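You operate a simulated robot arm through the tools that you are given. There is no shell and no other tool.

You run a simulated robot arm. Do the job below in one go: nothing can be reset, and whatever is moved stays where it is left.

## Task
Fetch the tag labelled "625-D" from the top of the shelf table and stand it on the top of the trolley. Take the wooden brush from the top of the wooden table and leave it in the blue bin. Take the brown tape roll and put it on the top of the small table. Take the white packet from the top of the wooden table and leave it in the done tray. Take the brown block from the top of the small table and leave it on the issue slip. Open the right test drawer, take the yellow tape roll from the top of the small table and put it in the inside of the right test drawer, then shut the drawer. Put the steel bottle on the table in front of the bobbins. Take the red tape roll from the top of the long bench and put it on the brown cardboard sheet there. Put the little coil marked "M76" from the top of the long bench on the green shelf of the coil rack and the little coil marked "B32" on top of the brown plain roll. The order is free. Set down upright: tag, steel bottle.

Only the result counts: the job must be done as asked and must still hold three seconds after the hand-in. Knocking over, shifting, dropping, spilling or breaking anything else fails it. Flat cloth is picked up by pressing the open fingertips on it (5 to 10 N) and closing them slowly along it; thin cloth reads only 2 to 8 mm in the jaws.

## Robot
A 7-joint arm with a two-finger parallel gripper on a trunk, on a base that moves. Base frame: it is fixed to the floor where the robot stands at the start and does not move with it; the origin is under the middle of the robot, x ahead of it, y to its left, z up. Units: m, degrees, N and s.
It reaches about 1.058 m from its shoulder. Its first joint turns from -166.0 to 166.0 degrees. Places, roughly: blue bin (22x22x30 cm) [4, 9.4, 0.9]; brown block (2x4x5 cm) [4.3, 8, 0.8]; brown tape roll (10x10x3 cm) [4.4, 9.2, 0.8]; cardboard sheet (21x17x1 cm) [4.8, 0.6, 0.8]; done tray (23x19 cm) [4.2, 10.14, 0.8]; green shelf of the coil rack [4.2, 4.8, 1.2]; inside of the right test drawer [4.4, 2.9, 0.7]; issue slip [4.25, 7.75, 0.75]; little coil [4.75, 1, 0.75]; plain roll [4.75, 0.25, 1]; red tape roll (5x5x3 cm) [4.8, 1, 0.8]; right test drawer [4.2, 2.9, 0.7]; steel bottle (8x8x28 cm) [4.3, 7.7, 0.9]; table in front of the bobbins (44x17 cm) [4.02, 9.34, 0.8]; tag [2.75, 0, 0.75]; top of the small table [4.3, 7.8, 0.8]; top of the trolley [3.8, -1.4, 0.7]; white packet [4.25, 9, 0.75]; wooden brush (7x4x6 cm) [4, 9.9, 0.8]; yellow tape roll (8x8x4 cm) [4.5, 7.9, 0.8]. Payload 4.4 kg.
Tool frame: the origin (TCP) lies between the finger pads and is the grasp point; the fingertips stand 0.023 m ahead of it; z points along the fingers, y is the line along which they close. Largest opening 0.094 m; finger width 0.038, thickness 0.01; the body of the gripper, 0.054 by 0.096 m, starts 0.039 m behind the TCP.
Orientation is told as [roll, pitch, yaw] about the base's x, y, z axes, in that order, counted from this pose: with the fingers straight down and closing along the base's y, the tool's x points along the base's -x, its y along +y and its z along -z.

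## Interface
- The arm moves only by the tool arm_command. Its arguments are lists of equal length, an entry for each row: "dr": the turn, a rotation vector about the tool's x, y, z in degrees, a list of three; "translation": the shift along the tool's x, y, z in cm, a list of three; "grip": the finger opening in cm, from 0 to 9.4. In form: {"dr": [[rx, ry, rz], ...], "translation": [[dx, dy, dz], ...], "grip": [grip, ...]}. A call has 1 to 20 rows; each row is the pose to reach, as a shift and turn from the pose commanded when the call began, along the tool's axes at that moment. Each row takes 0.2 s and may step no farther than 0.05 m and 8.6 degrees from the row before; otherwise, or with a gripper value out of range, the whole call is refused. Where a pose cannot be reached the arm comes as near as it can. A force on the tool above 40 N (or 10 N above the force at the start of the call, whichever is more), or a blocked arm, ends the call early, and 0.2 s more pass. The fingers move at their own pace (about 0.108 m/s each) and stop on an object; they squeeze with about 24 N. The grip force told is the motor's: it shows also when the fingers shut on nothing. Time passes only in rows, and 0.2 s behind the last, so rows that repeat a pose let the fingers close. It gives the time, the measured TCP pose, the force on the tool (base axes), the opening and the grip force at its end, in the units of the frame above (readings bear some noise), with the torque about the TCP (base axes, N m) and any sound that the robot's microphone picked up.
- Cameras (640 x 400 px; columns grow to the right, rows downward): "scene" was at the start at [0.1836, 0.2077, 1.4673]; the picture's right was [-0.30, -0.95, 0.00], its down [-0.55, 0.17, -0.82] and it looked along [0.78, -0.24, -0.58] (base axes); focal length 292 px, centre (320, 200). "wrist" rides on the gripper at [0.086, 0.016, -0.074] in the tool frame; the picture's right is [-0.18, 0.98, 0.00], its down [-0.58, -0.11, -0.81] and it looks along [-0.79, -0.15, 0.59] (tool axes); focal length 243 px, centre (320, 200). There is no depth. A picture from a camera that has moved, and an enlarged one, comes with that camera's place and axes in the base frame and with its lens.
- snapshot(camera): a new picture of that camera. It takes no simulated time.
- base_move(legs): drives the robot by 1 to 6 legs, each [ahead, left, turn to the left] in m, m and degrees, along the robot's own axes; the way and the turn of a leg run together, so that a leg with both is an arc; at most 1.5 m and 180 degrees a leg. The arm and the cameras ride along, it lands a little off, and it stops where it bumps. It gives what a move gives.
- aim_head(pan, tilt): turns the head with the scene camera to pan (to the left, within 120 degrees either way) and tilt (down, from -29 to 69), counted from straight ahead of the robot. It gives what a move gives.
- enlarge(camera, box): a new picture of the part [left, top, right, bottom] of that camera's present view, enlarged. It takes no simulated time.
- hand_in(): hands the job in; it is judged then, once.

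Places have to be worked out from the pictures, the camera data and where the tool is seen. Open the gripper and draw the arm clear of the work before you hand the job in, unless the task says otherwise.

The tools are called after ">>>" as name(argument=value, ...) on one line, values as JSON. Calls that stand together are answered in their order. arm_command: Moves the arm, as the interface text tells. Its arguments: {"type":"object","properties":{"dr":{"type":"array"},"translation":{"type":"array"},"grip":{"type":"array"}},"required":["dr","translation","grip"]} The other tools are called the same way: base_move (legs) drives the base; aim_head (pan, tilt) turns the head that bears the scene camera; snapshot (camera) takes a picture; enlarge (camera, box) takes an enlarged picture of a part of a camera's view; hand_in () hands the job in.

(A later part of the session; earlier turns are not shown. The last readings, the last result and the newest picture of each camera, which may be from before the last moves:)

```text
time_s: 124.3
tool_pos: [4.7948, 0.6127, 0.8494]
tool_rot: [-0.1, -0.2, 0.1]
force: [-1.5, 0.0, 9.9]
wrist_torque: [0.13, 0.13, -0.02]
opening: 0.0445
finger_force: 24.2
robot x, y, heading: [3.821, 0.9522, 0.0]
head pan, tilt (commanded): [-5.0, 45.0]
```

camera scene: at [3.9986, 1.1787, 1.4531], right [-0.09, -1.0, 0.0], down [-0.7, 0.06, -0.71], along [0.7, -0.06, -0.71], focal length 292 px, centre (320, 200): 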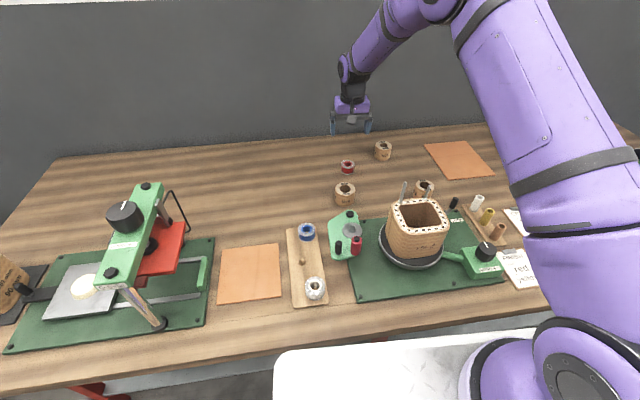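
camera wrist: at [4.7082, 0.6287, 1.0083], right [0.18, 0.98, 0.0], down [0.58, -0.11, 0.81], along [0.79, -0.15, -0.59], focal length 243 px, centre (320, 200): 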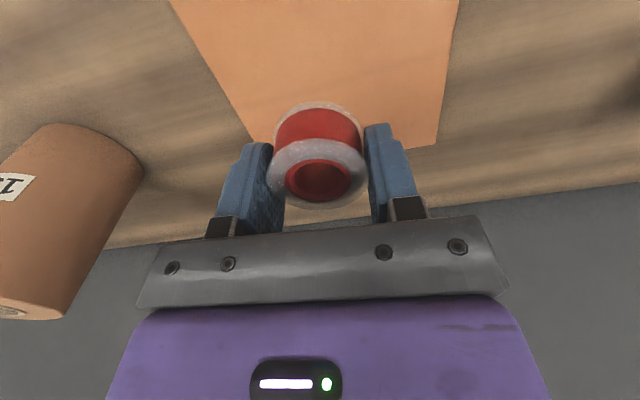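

Contact at 9.9 N: the tape is on the sheet. I back off slightly, open, and lift.

>>> arm_command(dr=[[0, 0, 0], [0, 0, 0], [0, 0, 0], [0, 0, 0], [0, 0, 0], [0, 0, 0], [0, 0, 0], [0, 0, 0], [0, 0, 0]], translation=[[0, 0, -0.05], [0, 0, -0.05], [0, 0, -0.05], [0, 0, -0.05], [0, 0, -0.5], [0, 0, -2], [0, 0, -5], [0, 0, -9], [0, 0, -13]], grip=[4.8, 5.2, 6, 7, 7, 7, 7, 7, 7])

>>> enlarge(camera="scene", box=[380, 80, 540, 210])

```text
time_s: 126.3
tool_pos: [4.7954, 0.6149, 0.9779]
tool_rot: [0.0, 0.0, 0.1]
force: [0.1, 0.4, -0.2]
wrist_torque: [-0.01, 0.03, -0.01]
opening: 0.0699
finger_force: 0.0
robot x, y, heading: [3.8202, 0.9532, 0.1]
head pan, tilt (commanded): [-5.0, 45.0]
```

```text
3.08 times, centred on (460, 145) of scene
camera zoom: at [3.9996, 1.1785, 1.453], right [-0.09, -1.0, 0.0], down [-0.7, 0.06, -0.71], along [0.7, -0.06, -0.71], focal length 897 px, centre (-111, 369)
```

zoom: 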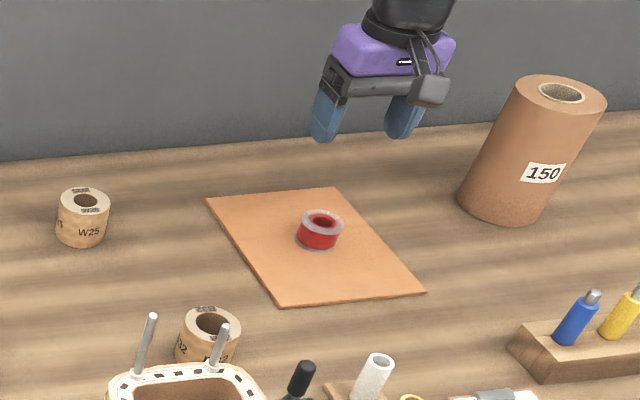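

The red tape lies on the sheet. Next B32 at (4.62, 0.81), top z≈0.865: since the 736-C coil with rods stands close on the -x side, I rotate the gripper to yaw 90 (camera away from it) on the way above B32.

>>> arm_command(dr=[[0, 0, -8.2], [0, 0, -16.4], [0, 0, -24.6], [0, 0, -32.8], [0, 0, -41], [0, 0, -49.2], [0, 0, -57.4], [0, 0, -65.6], [0, 0, -73.8], [0, 0, -82], [0, 0, -90], [0, 0, -90]], translation=[[0, 0, -2], [0, 1, -4], [1, 3, -4], [3, 5, -4], [5, 7, -4], [7, 9, -4], [9, 11, -4], [11, 13, -4], [13, 15, -4], [15, 17, -4], [17.4, 19.3, -4], [17.4, 19.3, -4]], grip=[7, 7, 7, 7, 7, 7, 7, 7, 7, 7, 7, 7])

>>> snapshot(camera="wrist")

>>> snapshot(camera="scene")

```text
time_s: 128.9
tool_pos: [4.6204, 0.8064, 1.0178]
tool_rot: [-0.1, 0.2, 90.3]
force: [-0.3, -0.4, -0.5]
wrist_torque: [-0.01, 0.0, 0.0]
opening: 0.0699
finger_force: 0.1
robot x, y, heading: [3.821, 0.9518, 0.4]
head pan, tilt (commanded): [-5.0, 45.0]
```

```text
taken
camera wrist: at [4.6033, 0.72, 1.0929], right [-0.98, 0.18, 0.0], down [0.1, 0.58, 0.81], along [0.15, 0.79, -0.59], focal length 243 px, centre (320, 200)
```

wrist: 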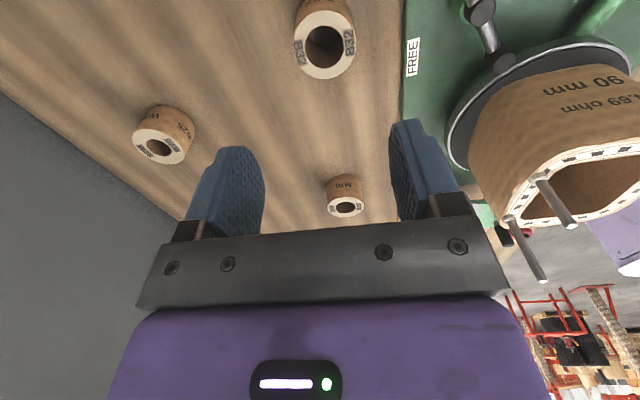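

```text
taken
camera scene: at [3.9991, 1.1787, 1.4531], right [-0.09, -1.0, 0.0], down [-0.7, 0.06, -0.71], along [0.7, -0.06, -0.71], focal length 292 px, centre (320, 200)
```

scene: 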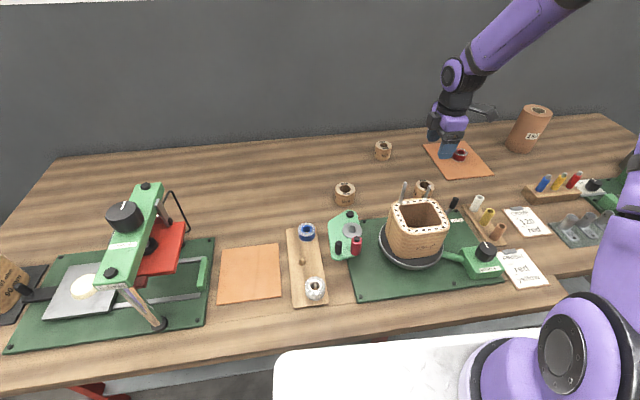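

B32 is at (4.617, 0.810) in the wrist view, matching. I'll descend to z≈0.849 and grip it.

>>> arm_command(dr=[[0, 0, 0], [0, 0, 0], [0, 0, 0], [0, 0, 0], [0, 0, 0], [0, 0, 0]], translation=[[-0.3, 0.2, 4], [-0.3, 0.2, 8], [-0.3, 0.2, 12], [-0.3, 0.2, 15], [-0.3, 0.2, 16.8], [-0.3, 0.2, 16.8]], grip=[8, 8, 8, 8, 8, 8])

>>> snapshot(camera="wrist")

>>> enlarge(camera="scene", box=[360, 110, 500, 220])

```text
time_s: 130.3
tool_pos: [4.6184, 0.8099, 0.8497]
tool_rot: [-0.1, 0.1, 90.1]
force: [0.1, -0.4, -0.3]
wrist_torque: [-0.01, -0.02, -0.01]
opening: 0.0797
finger_force: 0.1
robot x, y, heading: [3.8188, 0.9526, 0.2]
head pan, tilt (commanded): [-5.0, 45.0]
```

```text
taken
camera wrist: at [4.6015, 0.7223, 0.9248], right [-0.98, 0.18, 0.0], down [0.11, 0.58, 0.81], along [0.15, 0.79, -0.59], focal length 243 px, centre (320, 200)
```

wrist: 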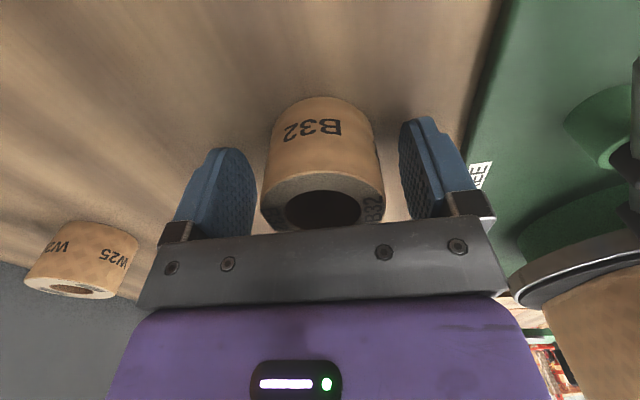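

```text
3.64 times, centred on (430, 165) of scene
camera zoom: at [3.999, 1.1787, 1.4531], right [-0.09, -1.0, 0.0], down [-0.7, 0.06, -0.71], along [0.7, -0.06, -0.71], focal length 1061 px, centre (-80, 327)
```

zoom: 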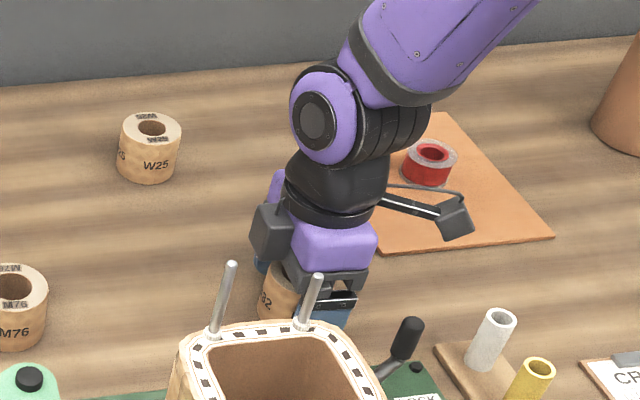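

Good alignment around B32. I close, then lift it 15 cm.

>>> arm_command(dr=[[0, 0, 0], [0, 0, 0], [0, 0, 0], [0, 0, 0], [0, 0, 0], [0, 0, 0], [0, 0, 0], [0, 0, 0], [0, 0, 0], [0, 0, 0]], translation=[[0, 0, 0], [0, 0, 0], [0, 0, 0], [0, 0, 0], [0, 0, -1], [0, 0, -4], [0, 0, -8], [0, 0, -12], [0, 0, -16], [0, 0, -20]], grip=[6.5, 5, 0, 0, 0, 0, 0, 0, 0, 0])

>>> snapshot(camera="scene")

>>> snapshot(camera="wrist")

```text
time_s: 132.5
tool_pos: [4.6189, 0.8095, 1.0484]
tool_rot: [0.0, 0.1, 90.1]
force: [0.4, -0.3, -1.6]
wrist_torque: [-0.01, 0.01, -0.01]
opening: 0.0536
finger_force: 23.5
robot x, y, heading: [3.8178, 0.9498, 0.1]
head pan, tilt (commanded): [-5.0, 45.0]
```

```text
taken
camera scene: at [3.9997, 1.1786, 1.453], right [-0.09, -1.0, 0.0], down [-0.7, 0.06, -0.71], along [0.7, -0.06, -0.71], focal length 292 px, centre (320, 200)
```

scene: 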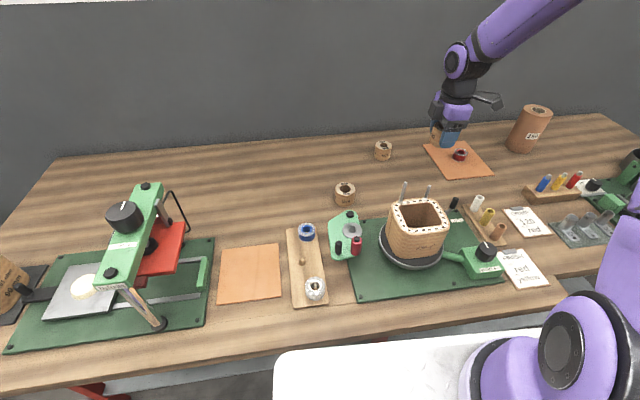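

```text
taken
camera wrist: at [4.6015, 0.7225, 1.1224], right [-0.98, 0.18, 0.0], down [0.11, 0.58, 0.81], along [0.15, 0.79, -0.59], focal length 243 px, centre (320, 200)
```

wrist: 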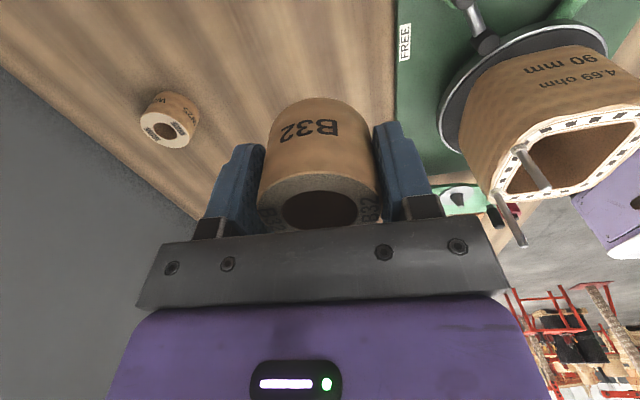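

B32 is held (5.4 cm). The plain roll is too far from here, so I raise the arm a bit and strafe the base right by 0.42 m.

>>> arm_command(dr=[[0, 0, 0], [0, 0, 0], [0, 0, 0]], translation=[[0, 0, -3], [0, 0, -6], [0, 0, -6]], grip=[0, 0, 0])

>>> base_move(legs=[[0, -0.42, 0]])

>>> aim_head(pan=-25, tilt=35)

>>> snapshot(camera="scene")

```text
time_s: 133.3
tool_pos: [4.62, 0.8098, 1.1097]
tool_rot: [-0.1, 0.1, 90.1]
force: [0.2, -0.3, -1.6]
wrist_torque: [-0.03, 0.05, -0.01]
opening: 0.0538
finger_force: 24.1
robot x, y, heading: [3.8159, 0.9524, 0.2]
head pan, tilt (commanded): [-5.0, 45.0]
```

```text
time_s: 135.8
tool_pos: [4.619, 0.3908, 1.1086]
tool_rot: [-0.2, 0.1, 90.1]
force: [0.7, 0.1, -1.4]
wrist_torque: [0.02, 0.0, 0.02]
opening: 0.0536
finger_force: 24.3
robot x, y, heading: [3.8171, 0.5358, -0.0]
head pan, tilt (commanded): [-5.0, 45.0]
```

```text
time_s: 136.7
tool_pos: [4.6199, 0.3907, 1.1096]
tool_rot: [-0.1, 0.0, 90.1]
force: [-1.1, -0.9, -1.3]
wrist_torque: [0.01, 0.0, -0.04]
opening: 0.0538
finger_force: 23.6
robot x, y, heading: [3.8201, 0.5347, 0.1]
head pan, tilt (commanded): [-25.0, 35.0]
```

```text
taken
camera scene: at [3.9977, 0.7309, 1.4678], right [-0.42, -0.91, 0.0], down [-0.52, 0.24, -0.82], along [0.74, -0.35, -0.57], focal length 292 px, centre (320, 200)
```

scene: 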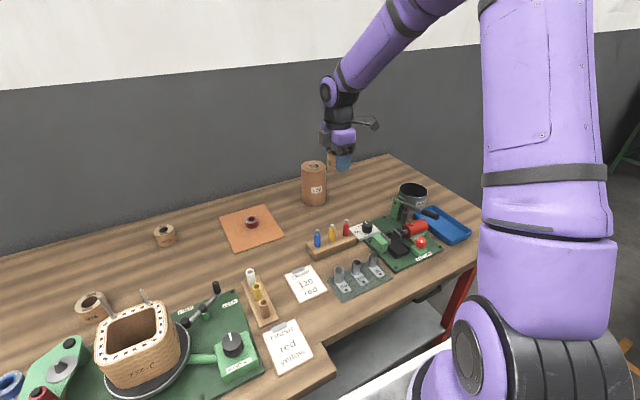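

>>> enlarge(camera="scene", box=[270, 120, 390, 220])

>>> snapshot(camera="wrist")

```text
4.00 times, centred on (330, 170) of scene
camera zoom: at [3.9977, 0.7309, 1.4678], right [-0.42, -0.91, 0.0], down [-0.52, 0.24, -0.82], along [0.74, -0.35, -0.57], focal length 1167 px, centre (280, 320)
```

zoom: 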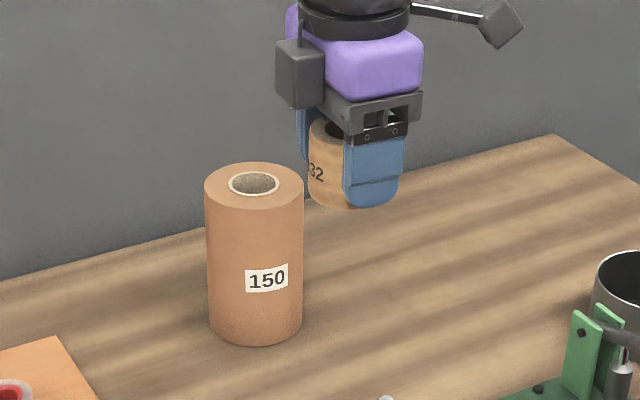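

```text
taken
camera wrist: at [4.6018, 0.3038, 1.1846], right [-0.98, 0.18, 0.0], down [0.11, 0.58, 0.81], along [0.15, 0.79, -0.59], focal length 243 px, centre (320, 200)
```

wrist: 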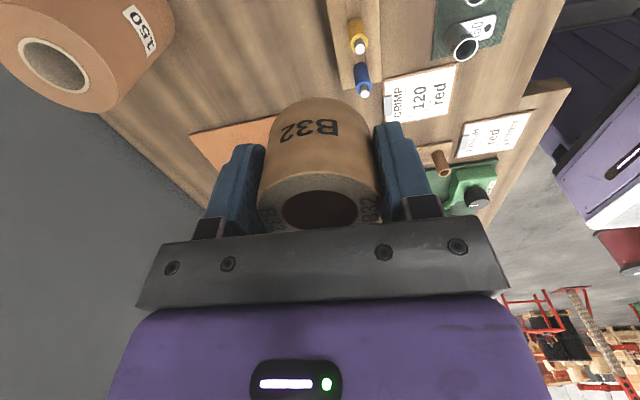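

The roll top is at about (4.836, 0.363, 0.974) with a 4.4 cm core hole, smaller than B32 (5.4 cm). I move B32 above the roll centre.

>>> arm_command(dr=[[0, 0, 0], [0, 0, 0], [0, 0, 0], [0, 0, 0], [0, 0, 0], [0, 0, 0], [0, 0, 0]], translation=[[0.4, -4, 0], [0.9, -8, 0], [1.4, -12, 0], [1.9, -16, 0], [2.4, -20, 1], [2.8, -21.6, 3.5], [2.8, -21.6, 3.5]], grip=[0, 0, 0, 0, 0, 0, 0])

>>> enlarge(camera="scene", box=[250, 100, 390, 220])

>>> snapshot(camera="wrist")

```text
time_s: 138.3
tool_pos: [4.836, 0.3617, 1.0752]
tool_rot: [-0.1, 0.1, 90.0]
force: [-0.3, 0.2, -0.9]
wrist_torque: [-0.04, -0.03, 0.03]
opening: 0.0536
finger_force: 23.8
robot x, y, heading: [3.8186, 0.5327, -0.2]
head pan, tilt (commanded): [-25.0, 35.0]
```

```text
3.33 times, centred on (320, 160) of scene
camera zoom: at [3.9976, 0.7309, 1.4679], right [-0.42, -0.91, 0.0], down [-0.52, 0.24, -0.82], along [0.74, -0.35, -0.57], focal length 972 px, centre (320, 333)
```

zoom: 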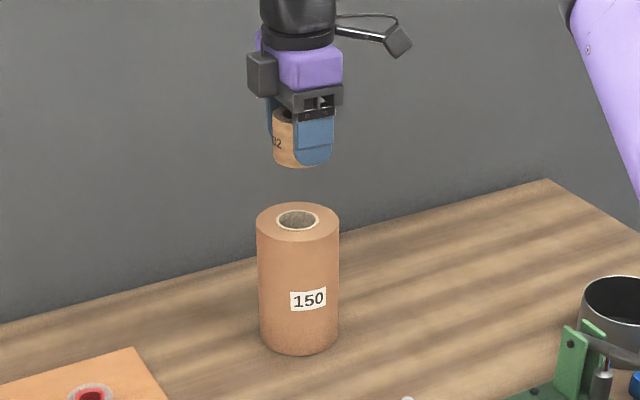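

```text
taken
camera wrist: at [4.8186, 0.2755, 1.1506], right [-0.98, 0.18, 0.0], down [0.11, 0.58, 0.81], along [0.15, 0.79, -0.59], focal length 243 px, centre (320, 200)
```

wrist: 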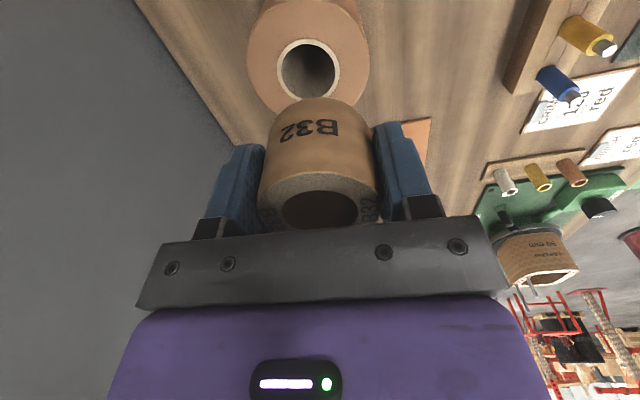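

Alignment is within ~4 mm. I nudge (+3 mm, -3 mm), descend to z≈1.02, then feel for contact.

>>> arm_command(dr=[[0, 0, 0], [0, 0, 0], [0, 0, 0], [0, 0, 0], [0, 0, 0]], translation=[[0.3, -0.3, 2], [0.3, -0.3, 4], [0.3, -0.3, 5], [0.3, -0.3, 5.5], [0.3, -0.3, 5.5]], grip=[0, 0, 0, 0, 0])

>>> arm_command(dr=[[0, 0, 0], [0, 0, 0], [0, 0, 0], [0, 0, 0], [0, 0, 0]], translation=[[0, 0, 0.2], [0, 0, 0.4], [0, 0, 0.6], [0, 0, 0.8], [0, 0, 0.8]], grip=[0, 0, 0, 0, 0])

>>> enlarge(camera="scene", box=[270, 110, 370, 200])

```text
time_s: 139.5
tool_pos: [4.8395, 0.359, 1.0192]
tool_rot: [-0.1, 0.1, 90.1]
force: [1.4, 0.3, -0.8]
wrist_torque: [0.01, -0.02, -0.03]
opening: 0.0537
finger_force: 24.1
robot x, y, heading: [3.8192, 0.5365, -0.3]
head pan, tilt (commanded): [-25.0, 35.0]
```

```text
time_s: 140.7
tool_pos: [4.8384, 0.3604, 1.0126]
tool_rot: [-0.1, 0.2, 90.1]
force: [0.1, 0.1, -1.4]
wrist_torque: [0.0, -0.02, -0.01]
opening: 0.0538
finger_force: 24.4
robot x, y, heading: [3.8239, 0.5369, -0.2]
head pan, tilt (commanded): [-25.0, 35.0]
```

```text
4.44 times, centred on (320, 155) of scene
camera zoom: at [3.9977, 0.7308, 1.4679], right [-0.42, -0.91, 0.0], down [-0.52, 0.24, -0.82], along [0.74, -0.35, -0.57], focal length 1296 px, centre (320, 400)
```

zoom: 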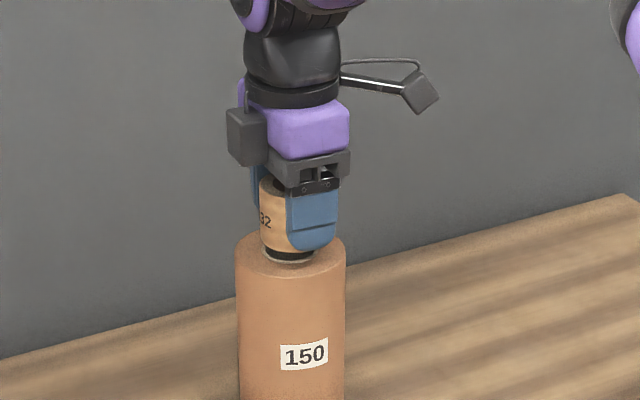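

>>> arm_command(dr=[[0, 0, 0], [0, 0, 0], [0, 0, 0], [0, 0, 0]], translation=[[0, 0, 0.2], [0, 0, 0.4], [0, 0, 0.6], [0, 0, 0.6]], grip=[0, 0, 0, 0])

>>> enlarge(camera="scene", box=[290, 130, 350, 190])

```text
time_s: 141.7
tool_pos: [4.8385, 0.3599, 1.0063]
tool_rot: [-0.2, 0.0, 90.1]
force: [-0.4, 1.4, -1.5]
wrist_torque: [0.0, 0.05, -0.01]
opening: 0.0535
finger_force: 24.2
robot x, y, heading: [3.8188, 0.537, -0.2]
head pan, tilt (commanded): [-25.0, 35.0]
```

```text
6.67 times, centred on (320, 160) of scene
camera zoom: at [3.9977, 0.7308, 1.4679], right [-0.42, -0.91, 0.0], down [-0.52, 0.24, -0.82], along [0.74, -0.35, -0.57], focal length 1944 px, centre (320, 467)
```

zoom: 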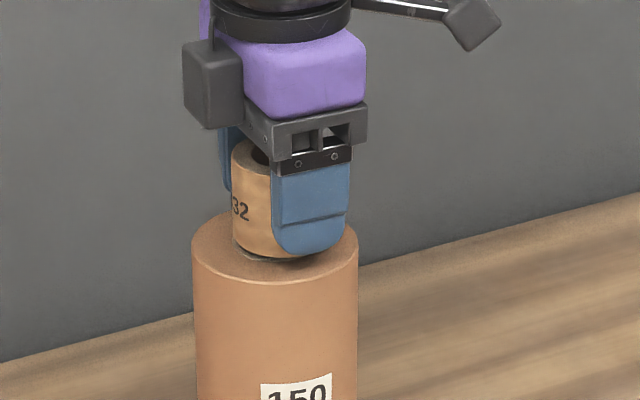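

>>> arm_command(dr=[[0, 0, 0], [0, 0, 0], [0, 0, 0]], translation=[[0, 0, 0.15], [0, 0, 0.3], [0, 0, 0.3]], grip=[0, 0, 0])

>>> arm_command(dr=[[0, 0, 0], [0, 0, 0], [0, 0, 0]], translation=[[0, 0, 0.1], [0, 0, 0.2], [0, 0, 0.2]], grip=[0, 0, 0])

```text
time_s: 142.5
tool_pos: [4.8394, 0.3602, 1.0031]
tool_rot: [-0.2, 0.1, 90.0]
force: [0.5, 0.4, -1.4]
wrist_torque: [-0.03, -0.01, 0.02]
opening: 0.0535
finger_force: 24.3
robot x, y, heading: [3.816, 0.5331, -0.0]
head pan, tilt (commanded): [-25.0, 35.0]
```

```text
time_s: 143.3
tool_pos: [4.8386, 0.3598, 1.0004]
tool_rot: [-0.2, 0.1, 90.1]
force: [0.3, -0.2, -1.1]
wrist_torque: [-0.01, -0.01, 0.01]
opening: 0.0536
finger_force: 23.5
robot x, y, heading: [3.8148, 0.5325, 0.1]
head pan, tilt (commanded): [-25.0, 35.0]
```

>>> arm_command(dr=[[0, 0, 0], [0, 0, 0], [0, 0, 0]], translation=[[0, 0, 0.1], [0, 0, 0.2], [0, 0, 0.2]], grip=[0, 0, 0])

>>> enlarge(camera="scene", box=[290, 130, 350, 190])

>>> snapshot(camera="wrist")

```text
time_s: 144.1
tool_pos: [4.838, 0.3602, 0.9991]
tool_rot: [0.0, 0.1, 90.1]
force: [1.1, -1.2, 5.4]
wrist_torque: [-0.02, 0.13, 0.01]
opening: 0.0537
finger_force: 24.2
robot x, y, heading: [3.8181, 0.5355, -0.2]
head pan, tilt (commanded): [-25.0, 35.0]
```

```text
6.67 times, centred on (320, 160) of scene
camera zoom: at [3.9975, 0.7309, 1.4679], right [-0.42, -0.91, 0.0], down [-0.52, 0.24, -0.82], along [0.74, -0.35, -0.57], focal length 1944 px, centre (320, 467)
```

zoom: 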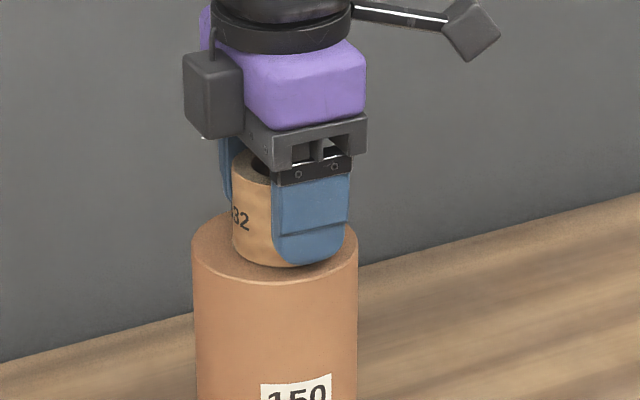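

```text
taken
camera wrist: at [4.8205, 0.2729, 1.0748], right [-0.98, 0.18, 0.0], down [0.11, 0.58, 0.81], along [0.15, 0.79, -0.59], focal length 243 px, centre (320, 200)
```

wrist: 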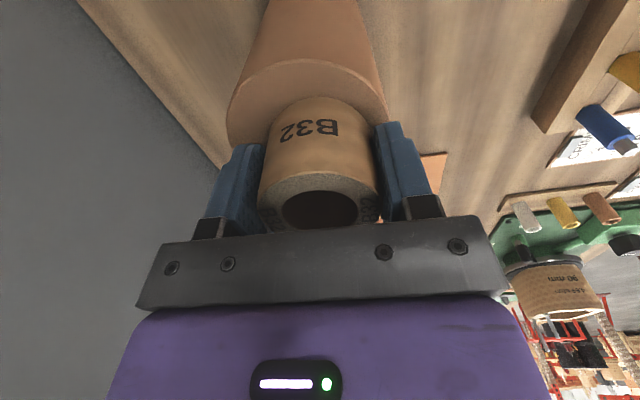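

Contact at 5.4 N and well centred. I open gently and lift away.

>>> arm_command(dr=[[0, 0, 0], [0, 0, 0], [0, 0, 0], [0, 0, 0], [0, 0, 0], [0, 0, 0], [0, 0, 0], [0, 0, 0], [0, 0, 0], [0, 0, 0]], translation=[[0, 0, -0.03], [0, 0, -0.03], [0, 0, -0.03], [0, 0, -0.03], [0, 0, -0.03], [0, 0, -0.5], [0, 0, -2], [0, 0, -5], [0, 0, -9], [0, 0, -13]], grip=[5.5, 5.8, 6.2, 7, 7.5, 7.5, 7.5, 7.5, 7.5, 7.5])

>>> enlarge(camera="scene", box=[250, 80, 390, 220])

```text
time_s: 146.3
tool_pos: [4.8357, 0.3573, 1.1277]
tool_rot: [0.0, 0.1, 90.2]
force: [0.1, 0.7, -0.6]
wrist_torque: [0.01, 0.02, 0.02]
opening: 0.0749
finger_force: 0.0
robot x, y, heading: [3.8153, 0.5351, -0.2]
head pan, tilt (commanded): [-25.0, 35.0]
```

```text
2.86 times, centred on (320, 150) of scene
camera zoom: at [3.9981, 0.7307, 1.4678], right [-0.42, -0.91, 0.0], down [-0.52, 0.24, -0.82], along [0.74, -0.35, -0.57], focal length 833 px, centre (320, 343)
```

zoom: 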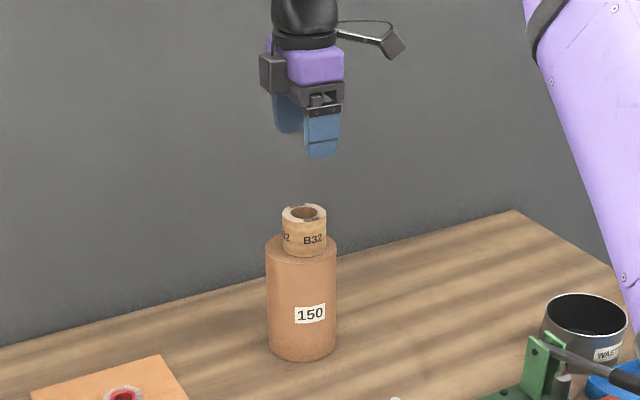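

B32 sits on the plain roll. I draw the arm back to x≈4.62 and strafe the base left 0.42 m for M76.

>>> arm_command(dr=[[0, 0, 0], [0, 0, 0], [0, 0, 0], [0, 0, 0], [0, 0, 0], [0, 0, 0]], translation=[[-0.5, 4, 0], [-1, 8, 0], [-1.5, 12, 0], [-2, 16, 0], [-3, 20, 0], [-3.3, 21.6, 0]], grip=[8, 8, 8, 8, 8, 8])

>>> base_move(legs=[[0, 0.42, 0.2]])

>>> aim_head(pan=0, tilt=42)

>>> snapshot(camera="scene")

```text
time_s: 147.7
tool_pos: [4.6206, 0.3915, 1.1278]
tool_rot: [-0.1, 0.1, 90.1]
force: [0.1, -0.4, -0.7]
wrist_torque: [-0.01, 0.05, -0.01]
opening: 0.0801
finger_force: 0.0
robot x, y, heading: [3.8184, 0.537, -0.1]
head pan, tilt (commanded): [-25.0, 35.0]
```

```text
time_s: 150.2
tool_pos: [4.6219, 0.8081, 1.1277]
tool_rot: [-0.2, 0.1, 90.1]
force: [0.0, 0.6, 0.0]
wrist_torque: [0.01, -0.03, 0.02]
opening: 0.0802
finger_force: 0.0
robot x, y, heading: [3.8173, 0.9538, -0.3]
head pan, tilt (commanded): [-25.0, 35.0]
```

```text
time_s: 151.1
tool_pos: [4.6225, 0.8088, 1.1271]
tool_rot: [0.0, 0.1, 90.0]
force: [0.3, 0.1, -0.3]
wrist_torque: [-0.01, 0.0, 0.02]
opening: 0.0802
finger_force: 0.1
robot x, y, heading: [3.8171, 0.9532, -0.1]
head pan, tilt (commanded): [0.0, 42.0]
```

```text
taken
camera scene: at [4.0028, 1.1855, 1.4574], right [0.0, -1.0, 0.0], down [-0.67, 0.0, -0.74], along [0.74, 0.0, -0.67], focal length 292 px, centre (320, 200)
```

scene: 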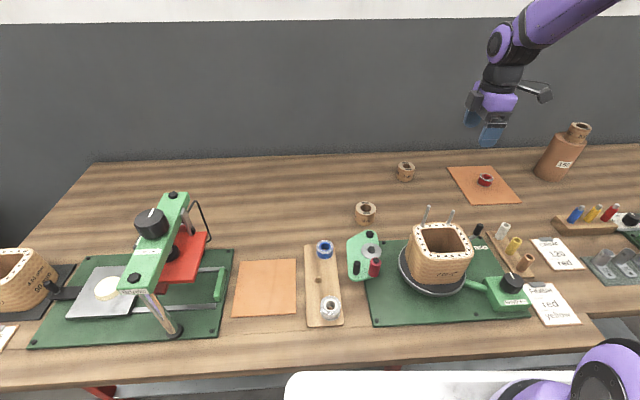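

Moving the open gripper over M76 (4.629, 1.050) at z≈1.02.

>>> arm_command(dr=[[0, 0, 0], [0, 0, 0], [0, 0, 0], [0, 0, 0], [0, 0, 0], [0, 0, 0], [0, 0, 0], [0, 0, 0]], translation=[[-4, 0, 0], [-8, 0, 0], [-12, 0, 0], [-16, -0.3, 1], [-20, -0.5, 4], [-24.1, -0.6, 6.5], [-24.1, -0.6, 10.5], [-24.1, -0.6, 10.5]], grip=[8.5, 8.5, 8.5, 8.5, 8.5, 8.5, 8.5, 8.5])

>>> snapshot(camera="wrist")

>>> enlarge(camera="scene", box=[310, 120, 450, 240])

```text
time_s: 152.9
tool_pos: [4.6306, 1.0511, 1.0233]
tool_rot: [-0.1, 0.0, 90.1]
force: [0.1, -1.0, -0.7]
wrist_torque: [-0.01, -0.02, 0.01]
opening: 0.0848
finger_force: 0.1
robot x, y, heading: [3.8197, 0.9508, -0.3]
head pan, tilt (commanded): [0.0, 42.0]
```

```text
taken
camera wrist: at [4.6127, 0.964, 1.0983], right [-0.98, 0.18, 0.0], down [0.11, 0.58, 0.81], along [0.15, 0.79, -0.59], focal length 243 px, centre (320, 200)
```

wrist: 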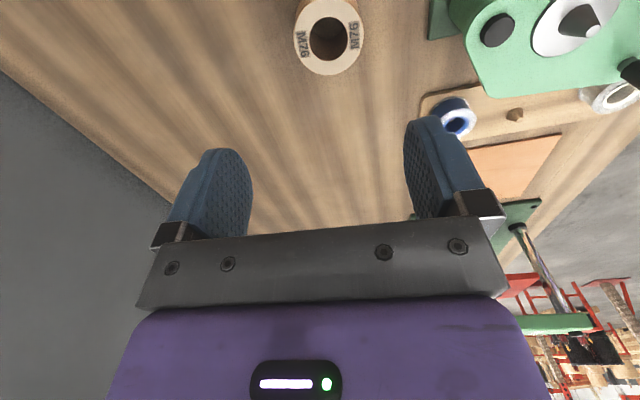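

```text
3.33 times, centred on (380, 180) of scene
camera zoom: at [4.0025, 1.1856, 1.4574], right [0.0, -1.0, 0.0], down [-0.67, 0.0, -0.74], along [0.74, 0.0, -0.67], focal length 972 px, centre (120, 267)
```

zoom: 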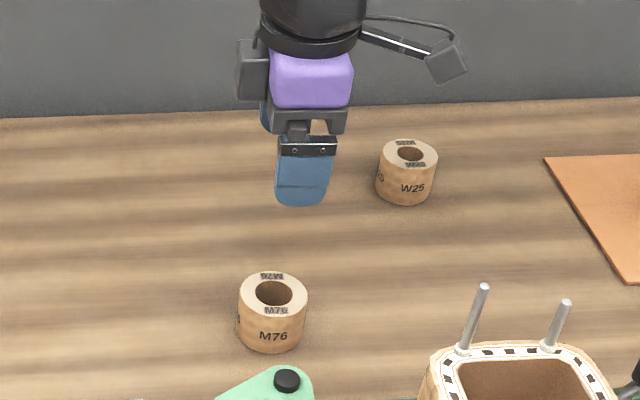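

M76 top centre is near (4.624, 1.050). I shift 6 mm, descend to z≈0.849 and check.

>>> arm_command(dr=[[0, 0, 0], [0, 0, 0], [0, 0, 0], [0, 0, 0], [0, 0, 0], [0, 0, 0]], translation=[[0, 0.6, 4], [0, 0.6, 8], [0, 0.6, 12], [0, 0.6, 15], [0, 0.6, 17.3], [0, 0.6, 17.3]], grip=[8.5, 8.5, 8.5, 8.5, 8.5, 8.5])

>>> snapshot(camera="wrist")

```text
time_s: 154.3
tool_pos: [4.6237, 1.0502, 0.8508]
tool_rot: [0.0, 0.1, 90.0]
force: [1.2, -0.2, 0.4]
wrist_torque: [-0.01, -0.03, 0.0]
opening: 0.0852
finger_force: 0.0
robot x, y, heading: [3.818, 0.9554, -0.2]
head pan, tilt (commanded): [0.0, 42.0]
```

```text
taken
camera wrist: at [4.6051, 0.9637, 0.9256], right [-0.98, 0.18, 0.0], down [0.11, 0.58, 0.81], along [0.15, 0.79, -0.59], focal length 243 px, centre (320, 200)
```

wrist: 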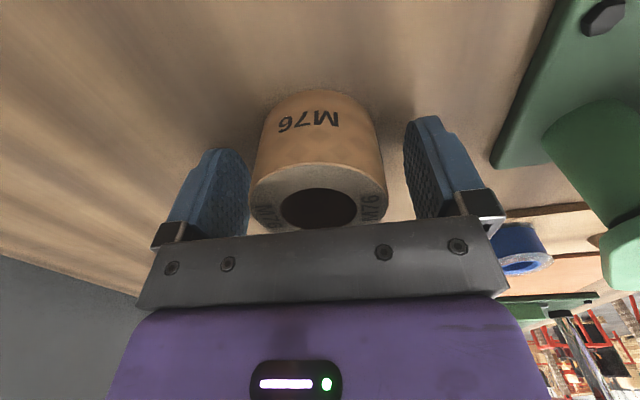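

Centred around M76. Closing and lifting.

>>> arm_command(dr=[[0, 0, 0], [0, 0, 0], [0, 0, 0], [0, 0, 0], [0, 0, 0], [0, 0, 0], [0, 0, 0], [0, 0, 0], [0, 0, 0], [0, 0, 0]], translation=[[0, 0, 0], [0, 0, 0], [0, 0, 0], [0, 0, 0], [0, 0, -1], [0, 0, -4], [0, 0, -8], [0, 0, -12], [0, 0, -16], [0, 0, -20]], grip=[7, 5, 0, 0, 0, 0, 0, 0, 0, 0])

>>> snapshot(camera="wrist")

```text
time_s: 156.5
tool_pos: [4.6203, 1.049, 1.0495]
tool_rot: [0.0, 0.1, 90.1]
force: [0.0, -0.1, -2.0]
wrist_torque: [0.0, 0.01, -0.04]
opening: 0.0595
finger_force: 23.8
robot x, y, heading: [3.8206, 0.9532, -0.4]
head pan, tilt (commanded): [0.0, 42.0]
```

```text
taken
camera wrist: at [4.6034, 0.9639, 1.1242], right [-0.98, 0.18, 0.0], down [0.11, 0.58, 0.81], along [0.15, 0.79, -0.59], focal length 243 px, centre (320, 200)
```

wrist: 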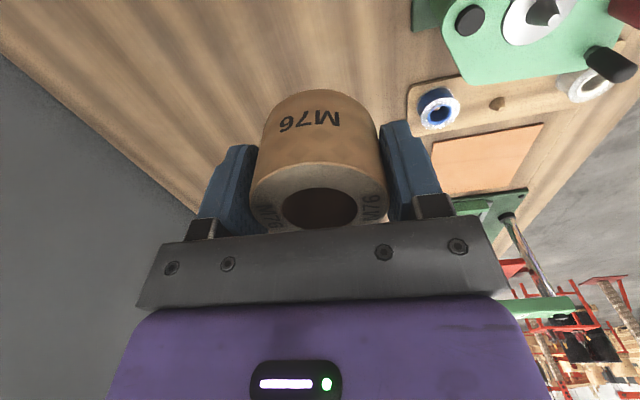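

M76 is held. I raise it to z≈1.18 and tuck it in, then look along +y to plan the drive to the coil rack.

>>> arm_command(dr=[[0, 0, 0], [0, 0, 0], [0, 0, 0], [0, 0, 0], [0, 0, 0], [0, 0, 0], [0, 0, 0], [0, 0, 0], [0, 0, 0], [0, 0, 0], [0, 0, 0], [0, 0, 0]], translation=[[0, 0, -4], [0, 0, -8], [0, 0, -13], [2, 3.8, -13], [4, 7.6, -13], [6, 11.4, -13], [8, 15.2, -13], [10, 19, -13], [12, 22.8, -13], [14, 26, -13], [16, 29, -13], [17, 30, -13]], grip=[0, 0, 0, 0, 0, 0, 0, 0, 0, 0, 0, 0])

>>> aim_head(pan=60, tilt=20)

>>> snapshot(camera="scene")

>>> aim_head(pan=100, tilt=25)

>>> snapshot(camera="scene")

```text
time_s: 159.1
tool_pos: [4.3217, 0.878, 1.1796]
tool_rot: [-0.1, 0.1, 90.2]
force: [0.3, 0.4, -2.0]
wrist_torque: [0.0, 0.03, 0.03]
opening: 0.0598
finger_force: 24.4
robot x, y, heading: [3.8225, 0.9534, -0.1]
head pan, tilt (commanded): [0.0, 42.0]
```

```text
time_s: 160.4
tool_pos: [4.3217, 0.8777, 1.1802]
tool_rot: [-0.1, 0.1, 90.1]
force: [-0.2, 0.4, -2.4]
wrist_torque: [0.01, 0.03, 0.01]
opening: 0.0594
finger_force: 23.7
robot x, y, heading: [3.8206, 0.9517, -0.4]
head pan, tilt (commanded): [60.0, 20.0]
```

```text
taken
camera scene: at [3.966, 1.2663, 1.4917], right [0.86, -0.5, 0.0], down [-0.17, -0.3, -0.94], along [0.47, 0.81, -0.34], focal length 292 px, centre (320, 200)
```

scene: 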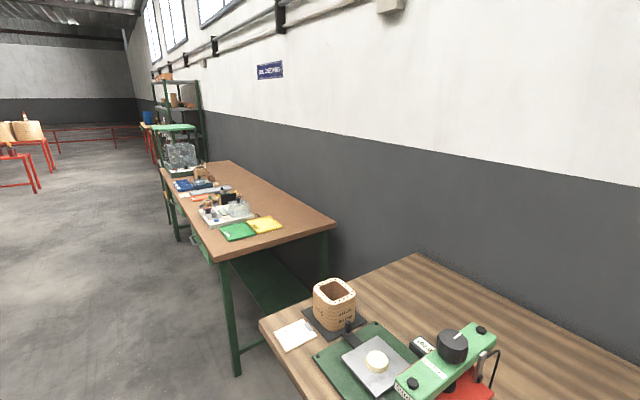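

```text
time_s: 161.5
tool_pos: [4.3221, 0.8771, 1.1797]
tool_rot: [-0.2, 0.1, 90.0]
force: [0.2, 0.1, -1.6]
wrist_torque: [-0.01, 0.02, 0.01]
opening: 0.0596
finger_force: 23.6
robot x, y, heading: [3.8165, 0.9545, -0.3]
head pan, tilt (commanded): [100.0, 25.0]
```

```text
taken
camera scene: at [3.9035, 1.2766, 1.4837], right [0.99, 0.17, 0.0], down [0.07, -0.42, -0.91], along [-0.15, 0.89, -0.42], focal length 292 px, centre (320, 200)
```

scene: 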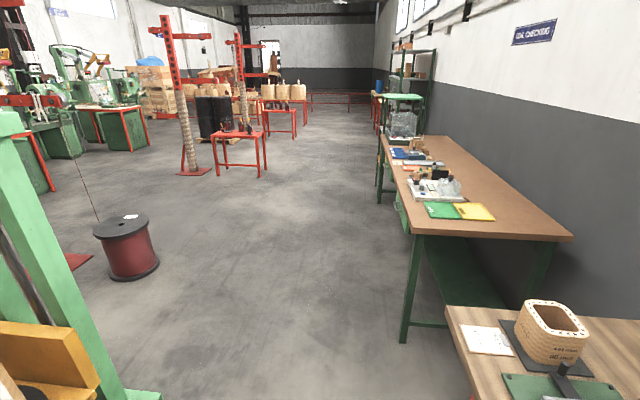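

I check the winder side (left-rear) for clearance before strafing along the bench.

>>> aim_head(pan=120, tilt=40)

>>> snapshot(camera="scene")

```text
time_s: 162.3
tool_pos: [4.3231, 0.8786, 1.1804]
tool_rot: [-0.1, 0.1, 90.1]
force: [-0.4, -0.4, -1.8]
wrist_torque: [0.0, 0.01, 0.02]
opening: 0.0596
finger_force: 23.9
robot x, y, heading: [3.8184, 0.9506, 0.1]
head pan, tilt (commanded): [120.0, 40.0]
```

```text
taken
camera scene: at [3.8769, 1.2596, 1.4604], right [0.87, 0.5, 0.0], down [0.32, -0.56, -0.77], along [-0.38, 0.67, -0.64], focal length 292 px, centre (320, 200)
```

scene: 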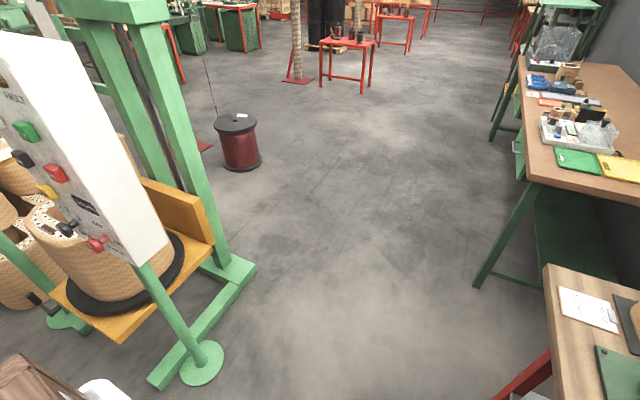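

The panel corner of the winder is near (3.33, 1.48), so I'll pull back to (3.70, 0.85), turn to heading 90 (narrow side) and then drive along +y.

>>> base_move(legs=[[-0.12, -0.1, 0], [0, 0, 90]])

>>> aim_head(pan=-20, tilt=30)

>>> snapshot(camera="scene")

```text
time_s: 167.6
tool_pos: [3.7649, 1.356, 1.1792]
tool_rot: [-0.1, 0.0, -179.4]
force: [-0.6, 0.2, -1.6]
wrist_torque: [-0.02, -0.02, -0.01]
opening: 0.0599
finger_force: 23.7
robot x, y, heading: [3.6947, 0.8496, 90.5]
head pan, tilt (commanded): [120.0, 40.0]
```

```text
time_s: 169.8
tool_pos: [3.7658, 1.3555, 1.1787]
tool_rot: [-0.1, 0.1, -179.3]
force: [-0.9, -0.2, -2.2]
wrist_torque: [0.01, 0.02, 0.0]
opening: 0.0597
finger_force: 24.5
robot x, y, heading: [3.6998, 0.8534, 90.8]
head pan, tilt (commanded): [-20.0, 30.0]
```

```text
taken
camera scene: at [3.491, 1.0344, 1.4757], right [0.94, -0.33, 0.0], down [-0.17, -0.47, -0.87], along [0.29, 0.82, -0.5], focal length 292 px, centre (320, 200)
```

scene: 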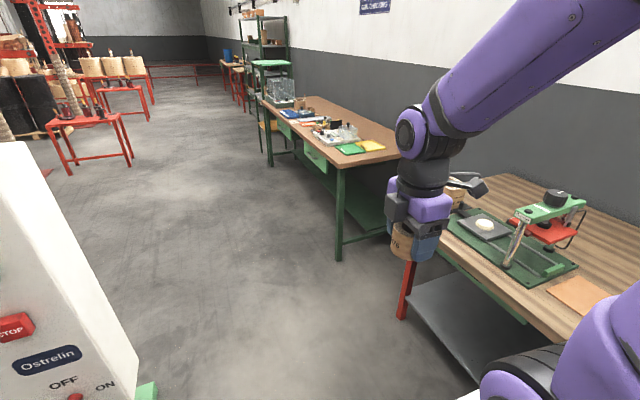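

Clear corridor ahead. I drive past the panel staying near x≈3.74, then ease left away from the test table.

>>> base_move(legs=[[0.75, -0.05, -0.7], [0.55, 0, 0], [1.0, 0.15, 0]])

>>> aim_head(pan=-30, tilt=20)

>>> snapshot(camera="scene")

```text
time_s: 181.6
tool_pos: [3.7121, 3.6857, 1.1792]
tool_rot: [-0.1, 0.2, 179.3]
force: [-1.1, 0.6, -1.7]
wrist_torque: [-0.01, 0.03, 0.01]
opening: 0.0598
finger_force: 24.3
robot x, y, heading: [3.6294, 3.1823, 89.1]
head pan, tilt (commanded): [-20.0, 30.0]
```

```text
time_s: 182.3
tool_pos: [3.7111, 3.6864, 1.1797]
tool_rot: [-0.2, 0.1, 179.2]
force: [-0.4, 0.7, -1.4]
wrist_torque: [0.02, 0.01, -0.02]
opening: 0.0596
finger_force: 23.9
robot x, y, heading: [3.632, 3.1813, 89.1]
head pan, tilt (commanded): [-30.0, 20.0]
```

```text
taken
camera scene: at [3.4455, 3.3657, 1.4917], right [0.86, -0.51, 0.0], down [-0.18, -0.29, -0.94], along [0.48, 0.81, -0.34], focal length 292 px, centre (320, 200)
```

scene: 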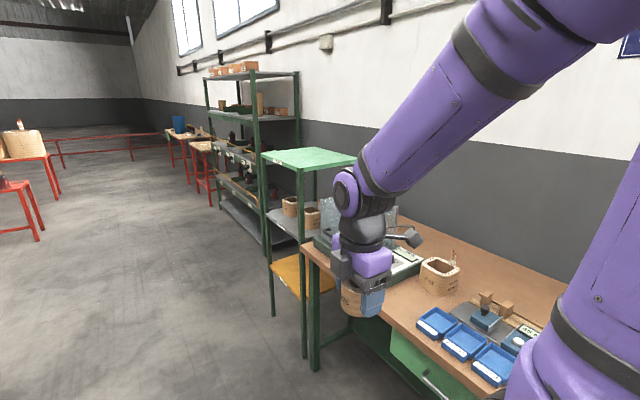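

The coil rack with the green top shelf is ahead (front ≈ x 3.95, y≈4.4–4.8, z≈1.2). I'll zoom in on it and raise the arm so M76 will clear the shelf height.

>>> enlarge(camera="scene", box=[200, 120, 400, 330])

>>> arm_command(dr=[[0, 0, 0], [0, 0, 0], [0, 0, 0], [0, 0, 0], [0, 0, 0]], translation=[[0, 0, -4], [0, 0, -8], [0, 0, -12], [0, 0, -16], [0, 0, -18]], grip=[0, 0, 0, 0, 0])

```text
1.90 times, centred on (300, 225) of scene
camera zoom: at [3.4455, 3.3657, 1.4917], right [0.86, -0.51, 0.0], down [-0.18, -0.29, -0.94], along [0.48, 0.81, -0.34], focal length 556 px, centre (358, 152)
```

zoom: 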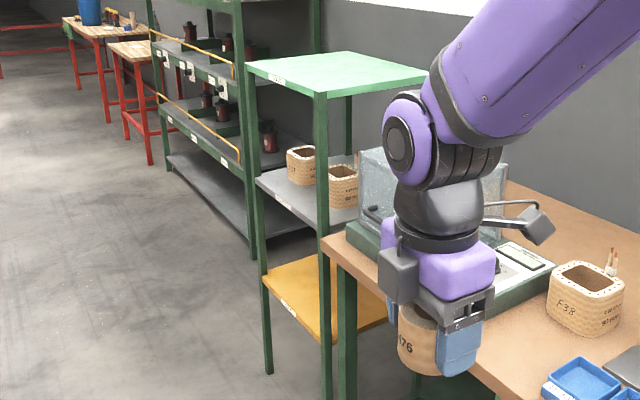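

```text
time_s: 183.5
tool_pos: [3.7102, 3.6849, 1.3592]
tool_rot: [-0.1, 0.1, 179.3]
force: [-0.6, 0.7, -1.7]
wrist_torque: [-0.04, 0.01, -0.01]
opening: 0.0596
finger_force: 23.9
robot x, y, heading: [3.6308, 3.1854, 89.0]
head pan, tilt (commanded): [-30.0, 20.0]
```

The green shelf is empty. I drive to about (3.43, 4.49) and turn to face the rack.

>>> base_move(legs=[[0.3, 0.22, 0], [1.0, 0, 0], [0, 0, -89]])

>>> aim_head(pan=-15, tilt=20)

>>> snapshot(camera="scene")

```text
time_s: 194.4
tool_pos: [3.9547, 4.392, 1.3587]
tool_rot: [-0.1, 0.2, 88.2]
force: [-0.5, -0.6, -2.0]
wrist_torque: [-0.01, 0.0, 0.0]
opening: 0.0599
finger_force: 23.7
robot x, y, heading: [3.4536, 4.4814, -2.0]
head pan, tilt (commanded): [-30.0, 20.0]
```

```text
time_s: 195.2
tool_pos: [3.9537, 4.3917, 1.3585]
tool_rot: [-0.1, 0.0, 88.1]
force: [0.1, 0.4, -1.9]
wrist_torque: [0.03, -0.02, 0.03]
opening: 0.0596
finger_force: 23.7
robot x, y, heading: [3.4556, 4.481, -2.1]
head pan, tilt (commanded): [-15.0, 20.0]
```

```text
taken
camera scene: at [3.6513, 4.6831, 1.4917], right [-0.29, -0.96, 0.0], down [-0.33, 0.1, -0.94], along [0.9, -0.28, -0.34], focal length 292 px, centre (320, 200)
```

scene: 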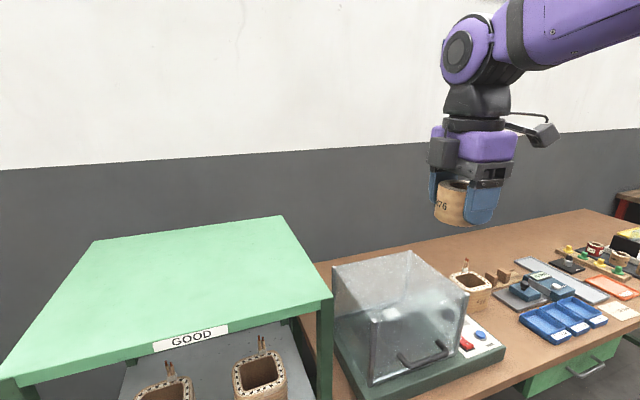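

The green shelf spans x≈4.02–4.40, y≈4.55–5.0 at z≈1.165. I carry M76 above (4.17, 4.75) at z≈1.30.

>>> arm_command(dr=[[0, 0, 0], [0, 0, 0], [0, 0, 0], [0, 0, 0], [0, 0, 0], [0, 0, 0], [0, 0, 0], [0, 0, 0], [0, 0, 0], [0, 0, 0], [0, 0, 0]], translation=[[-3.65, -2, 0], [-7.3, -4, 0], [-10.9, -6, 0], [-14.6, -8, 0], [-18.2, -10, 0], [-21.9, -12, 0], [-25.5, -14, 1], [-29.2, -16, 2], [-32.8, -18, 3], [-36.5, -20.4, 4], [-36.5, -20.4, 6]], grip=[0, 0, 0, 0, 0, 0, 0, 0, 0, 0, 0])

>>> aim_head(pan=5, tilt=25)

>>> snapshot(camera="scene")

>>> snapshot(camera="wrist")

```text
time_s: 197.6
tool_pos: [4.1713, 4.7503, 1.2995]
tool_rot: [-0.1, 0.1, 88.2]
force: [-0.6, -1.2, -1.9]
wrist_torque: [0.03, -0.04, 0.01]
opening: 0.0599
finger_force: 23.7
robot x, y, heading: [3.4523, 4.4804, -1.9]
head pan, tilt (commanded): [-15.0, 20.0]
```

```text
time_s: 198.4
tool_pos: [4.1715, 4.7492, 1.2998]
tool_rot: [-0.1, 0.1, 88.2]
force: [-0.3, 0.9, -1.2]
wrist_torque: [-0.01, -0.05, 0.0]
opening: 0.0596
finger_force: 23.9
robot x, y, heading: [3.4541, 4.4819, -2.0]
head pan, tilt (commanded): [5.0, 25.0]
```

```text
taken
camera scene: at [3.6544, 4.7152, 1.4836], right [0.05, -1.0, 0.0], down [-0.42, -0.02, -0.91], along [0.91, 0.05, -0.42], focal length 292 px, centre (320, 200)
```

scene: 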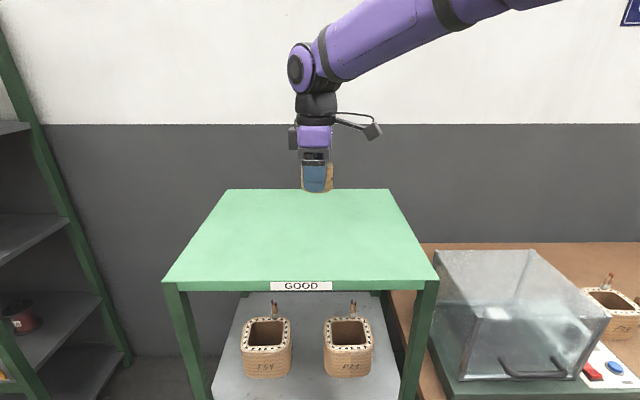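

```text
taken
camera wrist: at [4.1505, 4.6635, 1.3744], right [-0.98, 0.22, 0.0], down [0.13, 0.58, 0.81], along [0.17, 0.79, -0.59], focal length 243 px, centre (320, 200)
```

wrist: 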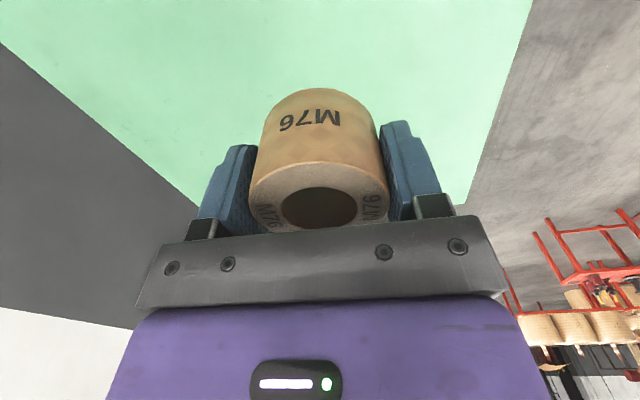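

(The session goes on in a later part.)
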